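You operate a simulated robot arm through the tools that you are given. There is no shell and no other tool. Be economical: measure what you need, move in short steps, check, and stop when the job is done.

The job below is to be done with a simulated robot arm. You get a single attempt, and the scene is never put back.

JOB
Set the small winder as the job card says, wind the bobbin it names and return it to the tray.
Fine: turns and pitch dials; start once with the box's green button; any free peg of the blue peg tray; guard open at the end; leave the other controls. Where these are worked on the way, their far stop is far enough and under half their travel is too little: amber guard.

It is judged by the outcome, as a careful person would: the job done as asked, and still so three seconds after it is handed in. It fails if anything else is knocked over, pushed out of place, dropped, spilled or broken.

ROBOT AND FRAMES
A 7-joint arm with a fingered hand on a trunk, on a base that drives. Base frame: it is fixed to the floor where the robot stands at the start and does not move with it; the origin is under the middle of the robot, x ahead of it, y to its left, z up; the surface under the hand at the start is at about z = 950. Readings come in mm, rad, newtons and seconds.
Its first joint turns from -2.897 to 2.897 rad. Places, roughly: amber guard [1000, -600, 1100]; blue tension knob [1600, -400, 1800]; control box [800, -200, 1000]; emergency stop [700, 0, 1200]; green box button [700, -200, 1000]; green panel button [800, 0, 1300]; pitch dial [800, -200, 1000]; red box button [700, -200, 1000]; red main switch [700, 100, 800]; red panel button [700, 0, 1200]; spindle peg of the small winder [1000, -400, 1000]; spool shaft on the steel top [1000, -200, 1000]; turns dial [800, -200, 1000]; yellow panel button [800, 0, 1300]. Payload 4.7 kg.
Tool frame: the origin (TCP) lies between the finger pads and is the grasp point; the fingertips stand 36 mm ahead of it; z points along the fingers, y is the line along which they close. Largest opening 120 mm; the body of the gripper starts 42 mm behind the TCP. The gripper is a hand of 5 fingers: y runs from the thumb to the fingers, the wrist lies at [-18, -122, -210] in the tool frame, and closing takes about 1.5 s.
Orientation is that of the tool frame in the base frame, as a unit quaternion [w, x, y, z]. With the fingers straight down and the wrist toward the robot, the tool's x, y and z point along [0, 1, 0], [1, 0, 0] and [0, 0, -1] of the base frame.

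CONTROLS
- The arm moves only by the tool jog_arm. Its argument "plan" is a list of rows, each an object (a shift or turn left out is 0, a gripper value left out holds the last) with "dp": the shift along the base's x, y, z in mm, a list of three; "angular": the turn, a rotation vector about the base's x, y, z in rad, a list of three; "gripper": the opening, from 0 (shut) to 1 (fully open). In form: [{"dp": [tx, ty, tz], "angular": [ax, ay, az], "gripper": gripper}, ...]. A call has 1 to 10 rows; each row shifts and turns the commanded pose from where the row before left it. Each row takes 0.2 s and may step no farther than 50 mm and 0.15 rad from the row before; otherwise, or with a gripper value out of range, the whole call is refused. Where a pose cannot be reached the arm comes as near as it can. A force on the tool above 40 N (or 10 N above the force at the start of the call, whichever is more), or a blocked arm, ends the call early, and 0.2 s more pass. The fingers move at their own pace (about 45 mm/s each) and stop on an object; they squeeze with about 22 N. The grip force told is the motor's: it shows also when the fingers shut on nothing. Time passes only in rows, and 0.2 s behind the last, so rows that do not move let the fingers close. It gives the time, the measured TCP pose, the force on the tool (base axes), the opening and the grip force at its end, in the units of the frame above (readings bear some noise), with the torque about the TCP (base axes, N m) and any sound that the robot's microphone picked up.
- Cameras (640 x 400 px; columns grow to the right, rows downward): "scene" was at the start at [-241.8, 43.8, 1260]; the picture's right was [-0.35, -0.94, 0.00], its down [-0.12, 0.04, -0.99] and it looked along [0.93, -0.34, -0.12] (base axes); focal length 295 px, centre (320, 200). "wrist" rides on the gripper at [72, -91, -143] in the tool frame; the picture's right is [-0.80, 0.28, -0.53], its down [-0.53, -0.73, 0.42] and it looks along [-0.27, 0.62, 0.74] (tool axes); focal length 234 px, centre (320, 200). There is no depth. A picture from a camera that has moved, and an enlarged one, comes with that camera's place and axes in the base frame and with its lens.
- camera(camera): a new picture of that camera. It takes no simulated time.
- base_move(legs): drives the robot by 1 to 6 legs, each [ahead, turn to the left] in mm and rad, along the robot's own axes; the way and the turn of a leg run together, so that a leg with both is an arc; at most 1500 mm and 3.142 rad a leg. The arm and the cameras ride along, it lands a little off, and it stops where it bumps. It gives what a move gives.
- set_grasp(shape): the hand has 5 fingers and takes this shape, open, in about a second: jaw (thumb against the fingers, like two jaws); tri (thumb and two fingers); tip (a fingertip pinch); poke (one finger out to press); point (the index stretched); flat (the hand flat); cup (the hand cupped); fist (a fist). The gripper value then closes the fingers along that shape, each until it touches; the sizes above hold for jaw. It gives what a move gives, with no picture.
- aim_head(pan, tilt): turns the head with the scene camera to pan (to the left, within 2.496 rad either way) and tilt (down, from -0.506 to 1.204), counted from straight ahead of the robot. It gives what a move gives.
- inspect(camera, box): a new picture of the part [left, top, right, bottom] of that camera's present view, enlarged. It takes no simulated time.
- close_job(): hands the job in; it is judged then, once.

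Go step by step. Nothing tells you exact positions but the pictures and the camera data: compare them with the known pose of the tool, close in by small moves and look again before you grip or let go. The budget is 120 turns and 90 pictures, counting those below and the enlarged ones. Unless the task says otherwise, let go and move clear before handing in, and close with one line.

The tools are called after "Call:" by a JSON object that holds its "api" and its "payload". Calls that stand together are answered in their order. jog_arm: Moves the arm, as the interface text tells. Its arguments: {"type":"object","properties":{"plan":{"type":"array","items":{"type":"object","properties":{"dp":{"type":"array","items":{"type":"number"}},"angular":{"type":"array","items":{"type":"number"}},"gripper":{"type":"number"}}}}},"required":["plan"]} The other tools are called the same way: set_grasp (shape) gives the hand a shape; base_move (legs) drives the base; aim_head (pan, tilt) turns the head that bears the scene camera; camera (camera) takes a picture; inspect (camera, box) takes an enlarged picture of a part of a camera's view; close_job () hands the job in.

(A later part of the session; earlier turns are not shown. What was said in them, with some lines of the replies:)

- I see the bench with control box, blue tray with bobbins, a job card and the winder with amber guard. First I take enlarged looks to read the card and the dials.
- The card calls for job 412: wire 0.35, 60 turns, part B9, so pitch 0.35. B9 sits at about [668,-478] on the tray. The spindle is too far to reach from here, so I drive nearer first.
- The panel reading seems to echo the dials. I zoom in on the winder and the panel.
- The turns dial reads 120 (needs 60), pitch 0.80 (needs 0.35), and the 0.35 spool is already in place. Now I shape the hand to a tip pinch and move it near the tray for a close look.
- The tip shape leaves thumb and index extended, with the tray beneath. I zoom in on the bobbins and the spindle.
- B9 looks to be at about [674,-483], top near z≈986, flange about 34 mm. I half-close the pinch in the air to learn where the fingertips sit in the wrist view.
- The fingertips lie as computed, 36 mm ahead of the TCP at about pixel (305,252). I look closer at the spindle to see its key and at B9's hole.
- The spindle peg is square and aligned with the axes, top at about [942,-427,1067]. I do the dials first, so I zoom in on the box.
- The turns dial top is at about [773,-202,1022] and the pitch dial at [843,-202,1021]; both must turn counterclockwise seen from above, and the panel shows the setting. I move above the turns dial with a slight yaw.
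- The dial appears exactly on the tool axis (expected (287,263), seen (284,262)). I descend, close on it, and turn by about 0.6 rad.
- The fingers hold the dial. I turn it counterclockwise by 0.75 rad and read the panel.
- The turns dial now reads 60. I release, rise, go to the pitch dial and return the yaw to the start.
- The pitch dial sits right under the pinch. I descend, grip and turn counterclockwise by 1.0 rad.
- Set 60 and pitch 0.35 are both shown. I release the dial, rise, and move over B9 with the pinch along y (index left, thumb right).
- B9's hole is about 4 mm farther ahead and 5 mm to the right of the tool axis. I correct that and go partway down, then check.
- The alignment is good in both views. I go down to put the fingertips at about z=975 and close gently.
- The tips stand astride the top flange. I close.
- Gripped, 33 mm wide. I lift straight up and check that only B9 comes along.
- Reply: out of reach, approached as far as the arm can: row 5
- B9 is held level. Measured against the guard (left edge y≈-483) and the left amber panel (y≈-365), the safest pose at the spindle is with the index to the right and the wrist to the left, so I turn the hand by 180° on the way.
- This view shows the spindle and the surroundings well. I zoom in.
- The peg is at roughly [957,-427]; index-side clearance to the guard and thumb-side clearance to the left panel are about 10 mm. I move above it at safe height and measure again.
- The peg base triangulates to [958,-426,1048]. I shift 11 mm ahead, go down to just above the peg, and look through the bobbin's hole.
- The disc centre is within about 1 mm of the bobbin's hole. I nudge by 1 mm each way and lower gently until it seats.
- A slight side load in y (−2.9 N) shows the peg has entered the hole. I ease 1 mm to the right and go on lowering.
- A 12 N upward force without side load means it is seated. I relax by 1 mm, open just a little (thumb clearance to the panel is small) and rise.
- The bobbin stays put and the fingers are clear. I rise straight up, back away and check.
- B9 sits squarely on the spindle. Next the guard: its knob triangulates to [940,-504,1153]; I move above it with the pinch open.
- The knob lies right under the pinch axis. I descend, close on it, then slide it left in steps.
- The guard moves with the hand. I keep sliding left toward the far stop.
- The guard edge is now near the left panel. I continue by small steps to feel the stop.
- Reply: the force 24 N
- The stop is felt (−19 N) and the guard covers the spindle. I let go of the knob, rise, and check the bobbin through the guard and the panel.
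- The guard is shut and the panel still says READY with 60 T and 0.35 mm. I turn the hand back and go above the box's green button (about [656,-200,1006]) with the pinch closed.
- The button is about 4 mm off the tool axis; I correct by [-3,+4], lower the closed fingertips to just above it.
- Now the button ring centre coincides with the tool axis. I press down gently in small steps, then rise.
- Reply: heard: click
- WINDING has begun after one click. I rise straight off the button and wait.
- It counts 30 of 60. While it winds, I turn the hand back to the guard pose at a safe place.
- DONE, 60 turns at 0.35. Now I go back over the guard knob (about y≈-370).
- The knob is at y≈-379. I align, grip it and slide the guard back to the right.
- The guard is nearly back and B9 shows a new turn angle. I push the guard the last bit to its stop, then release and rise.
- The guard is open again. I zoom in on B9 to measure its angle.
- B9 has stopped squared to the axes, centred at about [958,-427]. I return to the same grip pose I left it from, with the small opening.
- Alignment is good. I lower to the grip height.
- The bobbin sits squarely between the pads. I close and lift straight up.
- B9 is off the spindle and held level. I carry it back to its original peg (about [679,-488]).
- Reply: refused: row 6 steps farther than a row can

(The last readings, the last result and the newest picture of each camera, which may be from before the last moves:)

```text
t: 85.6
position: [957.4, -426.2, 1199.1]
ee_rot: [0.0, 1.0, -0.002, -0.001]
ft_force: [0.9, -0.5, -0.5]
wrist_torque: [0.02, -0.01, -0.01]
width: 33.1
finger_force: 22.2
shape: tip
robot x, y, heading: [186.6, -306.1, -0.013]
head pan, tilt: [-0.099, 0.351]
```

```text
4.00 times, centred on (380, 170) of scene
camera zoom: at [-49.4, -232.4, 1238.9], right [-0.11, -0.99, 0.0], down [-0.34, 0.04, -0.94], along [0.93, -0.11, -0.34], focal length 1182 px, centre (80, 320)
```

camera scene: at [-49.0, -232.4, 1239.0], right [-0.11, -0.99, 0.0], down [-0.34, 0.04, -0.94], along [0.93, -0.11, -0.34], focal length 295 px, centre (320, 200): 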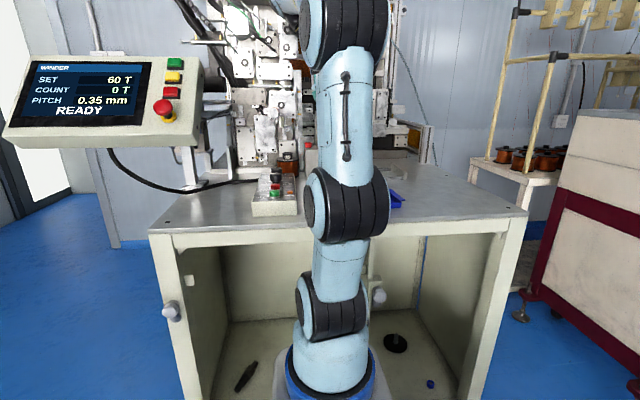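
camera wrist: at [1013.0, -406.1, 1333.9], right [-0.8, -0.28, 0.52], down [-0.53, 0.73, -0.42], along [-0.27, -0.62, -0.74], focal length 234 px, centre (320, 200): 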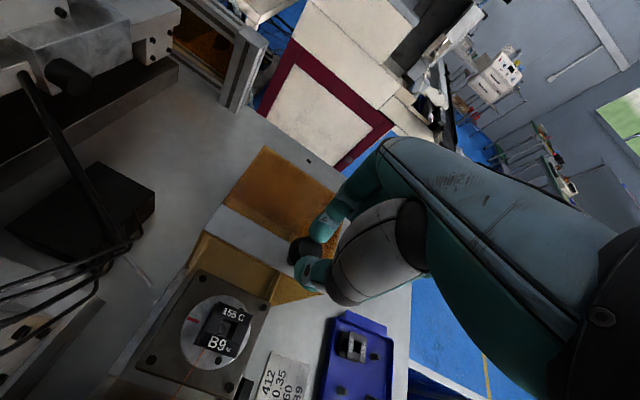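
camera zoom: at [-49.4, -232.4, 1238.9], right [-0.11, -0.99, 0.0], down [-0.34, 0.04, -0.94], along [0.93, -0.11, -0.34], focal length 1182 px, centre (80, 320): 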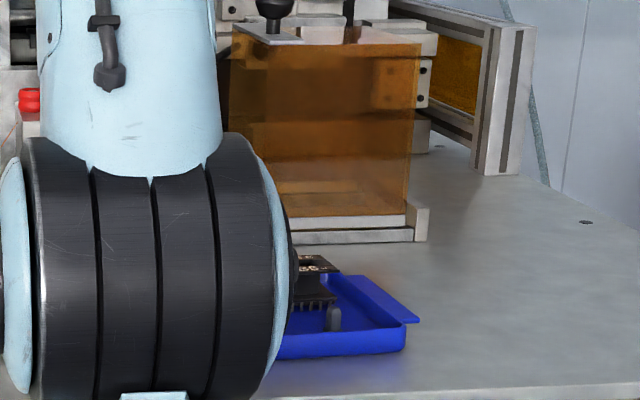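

A row was too long; nothing moved. I resend with shorter steps.

Call:
{"api": "jog_arm", "payload": {"plan": [{"dp": [-38, 0, 5]}, {"dp": [-40, 0, 0]}, {"dp": [-40, 0, 0]}, {"dp": [-40, -10, -10]}, {"dp": [-40, -20, -15]}, {"dp": [-40, -20, -15]}, {"dp": [-39, -12, -20]}, {"dp": [0, 0, -25]}, {"dp": [0, 0, -25]}, {}]}}

Call:
{"api": "inspect", "payload": {"camera": "wrist", "box": [220, 190, 380, 350]}}

Call:
{"api": "inspect", "payload": {"camera": "scene", "box": [320, 120, 440, 220]}}

```text
t: 87.8
position: [681.6, -487.0, 1092.3]
ee_rot: [0.0, 1.0, -0.002, 0.0]
ft_force: [-0.9, -0.5, 0.6]
wrist_torque: [0.02, -0.02, 0.01]
width: 32.7
finger_force: 22.6
shape: tip
robot x, y, heading: [181.5, -299.4, -0.014]
head pan, tilt: [-0.099, 0.351]
```

```text
2.50 times, centred on (300, 270) of wrist
camera zoom: at [754.8, -396.6, 1237.2], right [-0.8, -0.28, 0.53], down [-0.53, 0.73, -0.42], along [-0.27, -0.62, -0.74], focal length 585 px, centre (370, 25)
```

zoom: 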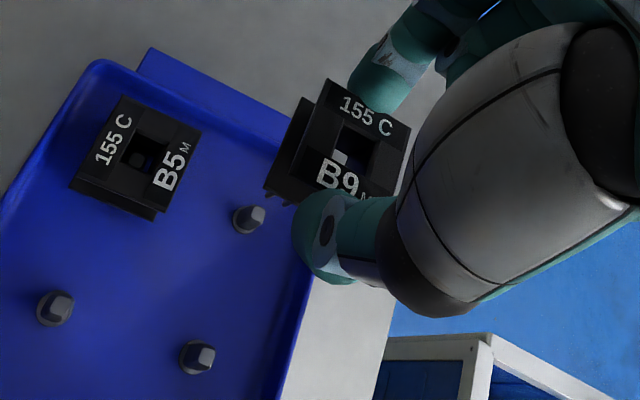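

```text
4.00 times, centred on (380, 170) of scene
camera zoom: at [-49.5, -232.4, 1238.9], right [-0.11, -0.99, 0.0], down [-0.34, 0.04, -0.94], along [0.93, -0.11, -0.34], focal length 1182 px, centre (80, 320)
```

zoom: 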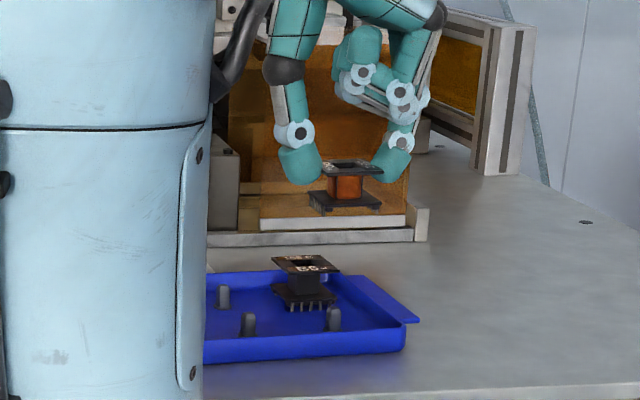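

B9 now carries a copper winding. From two views its old peg lies at about [677,-487], so I shift 3 mm back and go lower for a check.

Call:
{"api": "jog_arm", "payload": {"plan": [{"dp": [-3, 0.5, -15]}, {"dp": [0, 0, -18]}, {"dp": [0, 0, -15]}, {}, {}]}}

Call:
{"api": "inspect", "payload": {"camera": "wrist", "box": [240, 190, 360, 310]}}

Call:
{"api": "inspect", "payload": {"camera": "scene", "box": [350, 150, 430, 220]}}

```text
t: 89.0
position: [678.9, -487.2, 1043.2]
ee_rot: [0.0, 1.0, -0.002, 0.0]
ft_force: [0.3, -0.6, -1.0]
wrist_torque: [0.02, 0.02, -0.01]
width: 33.3
finger_force: 22.0
shape: tip
robot x, y, heading: [190.2, -307.6, -0.014]
head pan, tilt: [-0.099, 0.351]
```

```text
3.33 times, centred on (300, 250) of wrist
camera zoom: at [752.1, -395.8, 1189.9], right [-0.8, -0.28, 0.53], down [-0.53, 0.73, -0.42], along [-0.27, -0.62, -0.74], focal length 781 px, centre (387, 33)
```

zoom: 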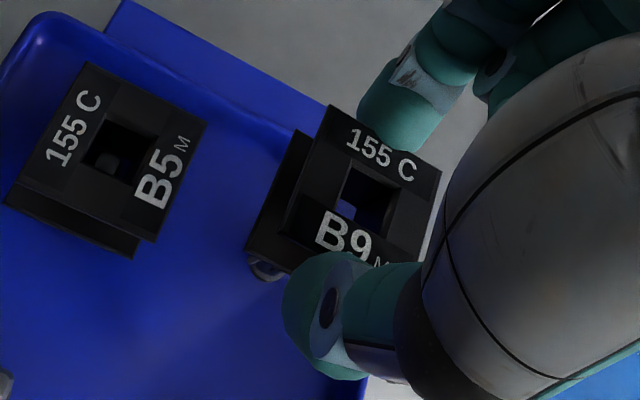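

```text
5.71 times, centred on (390, 185) of scene
camera zoom: at [-49.5, -232.4, 1238.9], right [-0.11, -0.99, 0.0], down [-0.34, 0.04, -0.94], along [0.93, -0.11, -0.34], focal length 1688 px, centre (-80, 286)
```

zoom: 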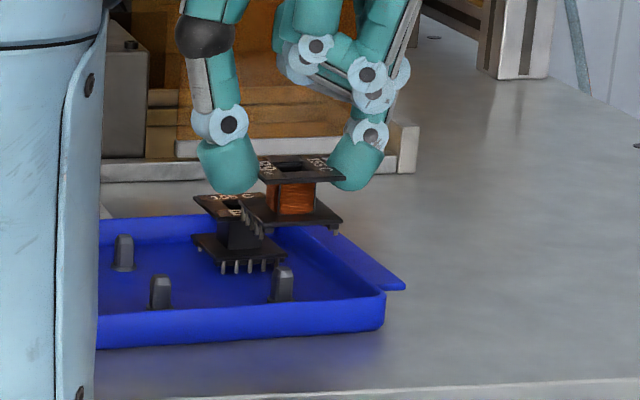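

The scene view shows the bobbin directly over the peg. I nudge by [-1,+1] and lower slowly, watching forces.

Call:
{"api": "jog_arm", "payload": {"plan": [{"dp": [-1, 1, -6]}, {"dp": [0, 0, -5]}, {"dp": [0, 0, -4]}, {"dp": [0, 0, -3]}, {}]}}

Call:
{"api": "inspect", "payload": {"camera": "scene", "box": [350, 150, 430, 220]}}

Call:
{"api": "inspect", "payload": {"camera": "wrist", "box": [240, 190, 360, 310]}}

```text
t: 90.2
position: [677.2, -486.2, 1027.1]
ee_rot: [0.0, 1.0, -0.002, 0.0]
ft_force: [0.2, 0.6, 0.0]
wrist_torque: [0.0, -0.02, 0.02]
width: 33.2
finger_force: 22.1
shape: tip
robot x, y, heading: [184.7, -305.0, -0.013]
head pan, tilt: [-0.099, 0.351]
```

```text
5.71 times, centred on (390, 185) of scene
camera zoom: at [-49.5, -232.4, 1238.9], right [-0.11, -0.99, 0.0], down [-0.34, 0.04, -0.94], along [0.93, -0.11, -0.34], focal length 1688 px, centre (-80, 286)
```

zoom: 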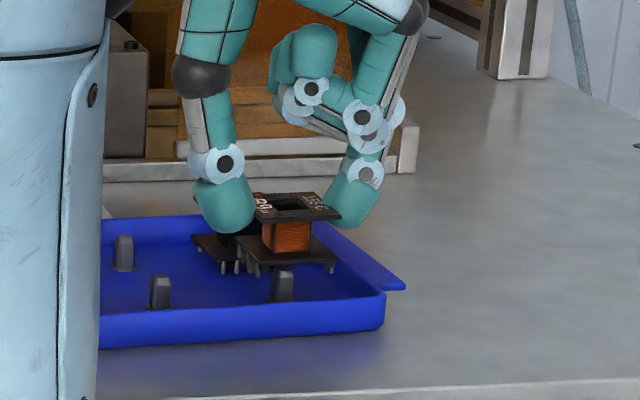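

```text
3.33 times, centred on (300, 250) of wrist
camera zoom: at [750.9, -394.9, 1171.8], right [-0.8, -0.28, 0.53], down [-0.53, 0.73, -0.42], along [-0.27, -0.62, -0.74], focal length 781 px, centre (387, 33)
```

zoom: 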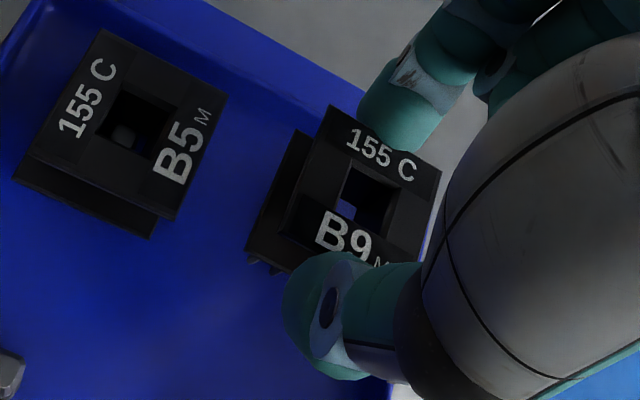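

Call:
{"api": "jog_arm", "payload": {"plan": [{"dp": [0, 0, -3]}, {"dp": [0, 0, -3]}, {"dp": [0, 0, -2]}, {}]}}

Call:
{"api": "inspect", "payload": {"camera": "wrist", "box": [240, 190, 360, 310]}}

```text
t: 91.2
position: [679.0, -485.5, 1018.1]
ee_rot: [0.0, 1.0, -0.001, 0.0]
ft_force: [0.6, -0.3, -0.2]
wrist_torque: [-0.02, 0.01, -0.01]
width: 33.1
finger_force: 21.5
shape: tip
robot x, y, heading: [185.1, -305.2, -0.013]
head pan, tilt: [-0.099, 0.351]
```

```text
3.33 times, centred on (300, 250) of wrist
camera zoom: at [751.3, -394.5, 1163.9], right [-0.8, -0.28, 0.53], down [-0.53, 0.73, -0.42], along [-0.27, -0.62, -0.74], focal length 781 px, centre (387, 33)
```

zoom: 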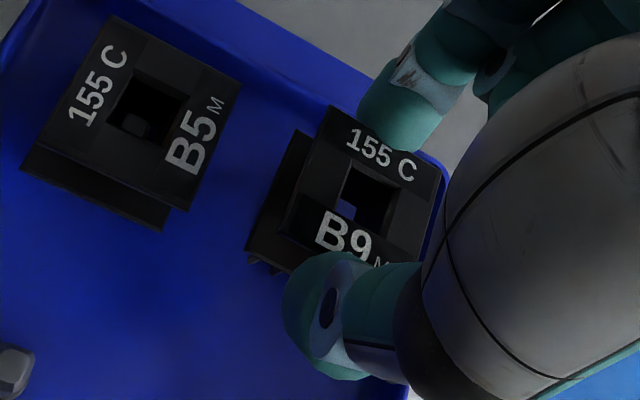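

Call:
{"api": "jog_arm", "payload": {"plan": [{"dp": [0, 0, -2]}, {"dp": [0, 0, -2]}, {"dp": [0, 0, -1]}, {}]}}

Call:
{"api": "inspect", "payload": {"camera": "wrist", "box": [240, 190, 360, 310]}}

Call:
{"api": "inspect", "payload": {"camera": "scene", "box": [350, 150, 430, 220]}}

```text
t: 92.2
position: [678.7, -485.8, 1014.3]
ee_rot: [0.0, 1.0, -0.001, 0.001]
ft_force: [-0.5, -0.3, -0.2]
wrist_torque: [0.03, 0.0, 0.0]
width: 33.2
finger_force: 21.9
shape: tip
robot x, y, heading: [187.6, -304.4, -0.01]
head pan, tilt: [-0.099, 0.351]
```

```text
3.33 times, centred on (300, 250) of wrist
camera zoom: at [751.6, -394.5, 1158.9], right [-0.8, -0.28, 0.53], down [-0.53, 0.73, -0.42], along [-0.27, -0.62, -0.74], focal length 781 px, centre (387, 33)
```

zoom: 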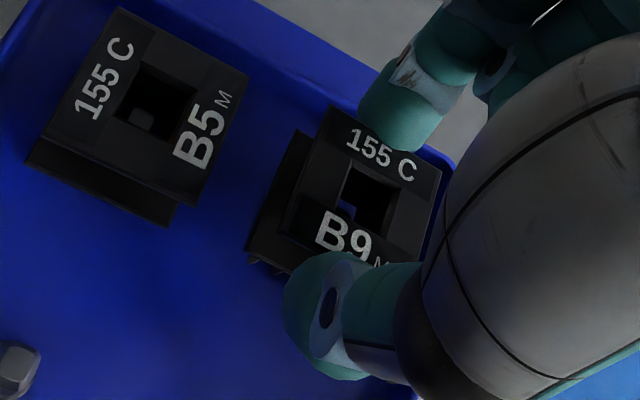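

```text
5.71 times, centred on (390, 185) of scene
camera zoom: at [-49.5, -232.4, 1238.9], right [-0.11, -0.99, 0.0], down [-0.34, 0.04, -0.94], along [0.93, -0.11, -0.34], focal length 1688 px, centre (-80, 286)
```

zoom: 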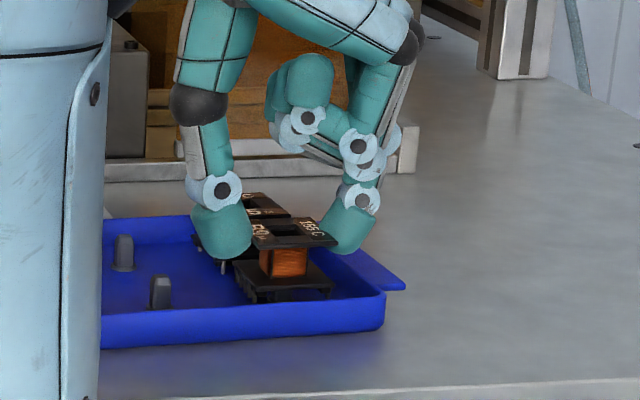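

The peg has entered the bobbin. I lower the last millimetres until contact.

Call:
{"api": "jog_arm", "payload": {"plan": [{"dp": [0, 0, -1.5]}, {"dp": [0, 0, -1.5]}, {"dp": [0, 0, -1.5]}, {}]}}

```text
t: 93.2
position: [677.8, -485.7, 1008.6]
ee_rot: [0.0, 1.0, -0.001, 0.0]
ft_force: [-0.1, -0.2, -1.1]
wrist_torque: [-0.01, -0.02, 0.0]
width: 33.0
finger_force: 22.5
shape: tip
robot x, y, heading: [186.0, -303.7, -0.014]
head pan, tilt: [-0.099, 0.351]
```

Call:
{"api": "jog_arm", "payload": {"plan": [{"dp": [0, 0, -1.5]}, {"dp": [0, 0, -1.5]}, {}]}}

Call:
{"api": "inspect", "payload": {"camera": "scene", "box": [350, 150, 430, 220]}}

```text
t: 94.0
position: [678.6, -485.4, 1007.3]
ee_rot: [0.001, 1.0, -0.001, 0.002]
ft_force: [0.4, 0.6, 18.0]
wrist_torque: [0.05, 0.0, -0.02]
width: 34.2
finger_force: 21.8
shape: tip
robot x, y, heading: [184.8, -304.2, -0.014]
head pan, tilt: [-0.099, 0.351]
```

```text
5.71 times, centred on (390, 185) of scene
camera zoom: at [-49.8, -232.3, 1238.8], right [-0.11, -0.99, 0.0], down [-0.34, 0.04, -0.94], along [0.93, -0.11, -0.34], focal length 1688 px, centre (-80, 286)
```

zoom: 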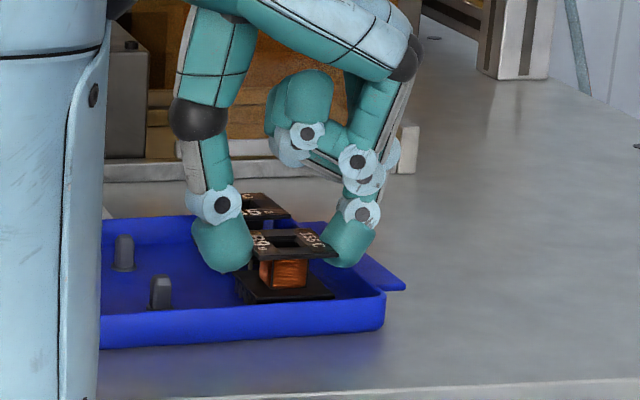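

Contact at 18 N, so it is seated. I relax 2 mm, open, and rise a little to check.

Call:
{"api": "jog_arm", "payload": {"plan": [{"dp": [0, 0, 2]}, {"gripper": 0.45}, {}, {}, {}, {"dp": [0, 0, 15]}, {"dp": [0, 0, 30]}, {"dp": [0, 0, 40]}, {"dp": [0, 0, 40]}, {}]}}

Call:
{"api": "inspect", "payload": {"camera": "scene", "box": [330, 130, 430, 220]}}

Call:
{"api": "inspect", "payload": {"camera": "wrist", "box": [140, 150, 380, 350]}}

```text
t: 96.2
position: [677.2, -485.3, 1135.0]
ee_rot: [0.0, 1.0, 0.0, 0.0]
ft_force: [0.6, -0.3, -1.0]
wrist_torque: [0.03, 0.04, 0.02]
width: 53.7
finger_force: 0.1
shape: tip
robot x, y, heading: [186.7, -307.8, -0.016]
head pan, tilt: [-0.099, 0.351]
```

```text
4.44 times, centred on (380, 175) of scene
camera zoom: at [-49.5, -232.4, 1238.9], right [-0.11, -0.99, 0.0], down [-0.34, 0.04, -0.94], along [0.93, -0.11, -0.34], focal length 1313 px, centre (53, 311)
```

zoom: 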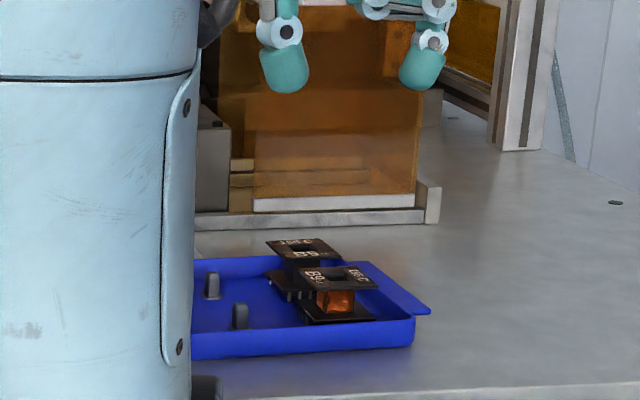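

```text
2.00 times, centred on (260, 250) of wrist
camera zoom: at [750.7, -395.6, 1278.1], right [-0.8, -0.28, 0.53], down [-0.53, 0.73, -0.42], along [-0.27, -0.62, -0.74], focal length 468 px, centre (440, 100)
```

zoom: 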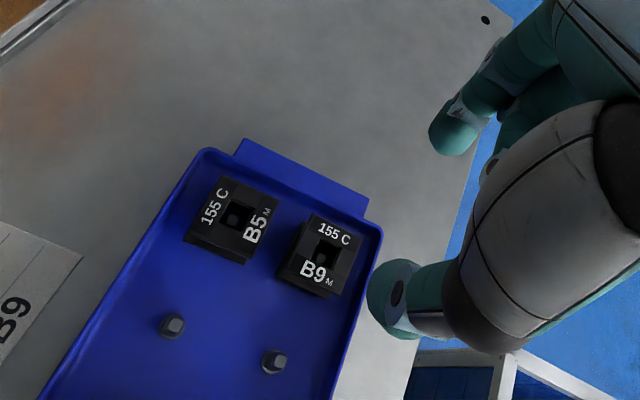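

B9 looks seated on its peg beside B5. One closer look to confirm it, along with the guard and panel, before handing in.

Call:
{"api": "inspect", "payload": {"camera": "wrist", "box": [220, 220, 340, 310]}}

Call:
{"api": "camera", "payload": {"camera": "scene"}}

```text
4.44 times, centred on (280, 265) of wrist
camera zoom: at [750.7, -395.6, 1278.1], right [-0.8, -0.28, 0.53], down [-0.53, 0.73, -0.42], along [-0.27, -0.62, -0.74], focal length 1041 px, centre (498, -89)
```

zoom: 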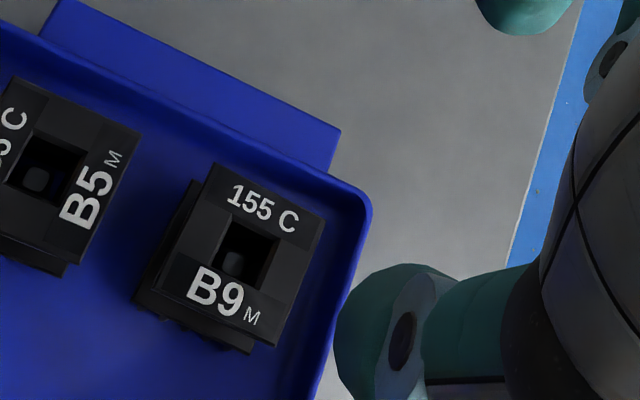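

```text
1 pictures are left
camera scene: at [-49.5, -232.4, 1238.9], right [-0.11, -0.99, 0.0], down [-0.34, 0.04, -0.94], along [0.93, -0.11, -0.34], focal length 295 px, centre (320, 200)
```

scene: 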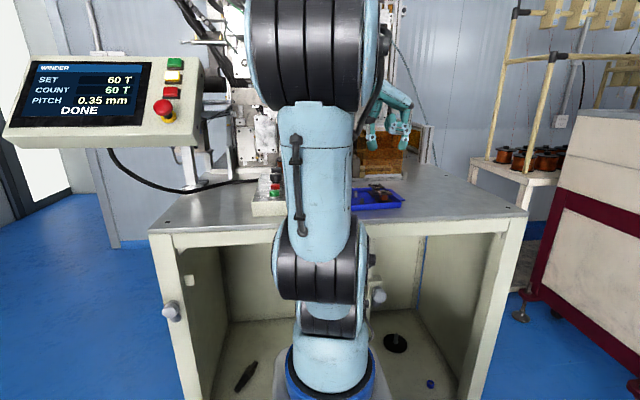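

The peg shows inside B9's hole just as in B5's, the guard is open, the panel reads DONE 60/60 at 0.35 mm, and the hand is clear. I hand in.

Call:
{"api": "close_job", "payload": {}}

```text
The job is handed in.
```

B9 was wound with 60 turns at 0.35 mm pitch, matching the job card, and is back on a peg of the blue tray; the amber guard is open.
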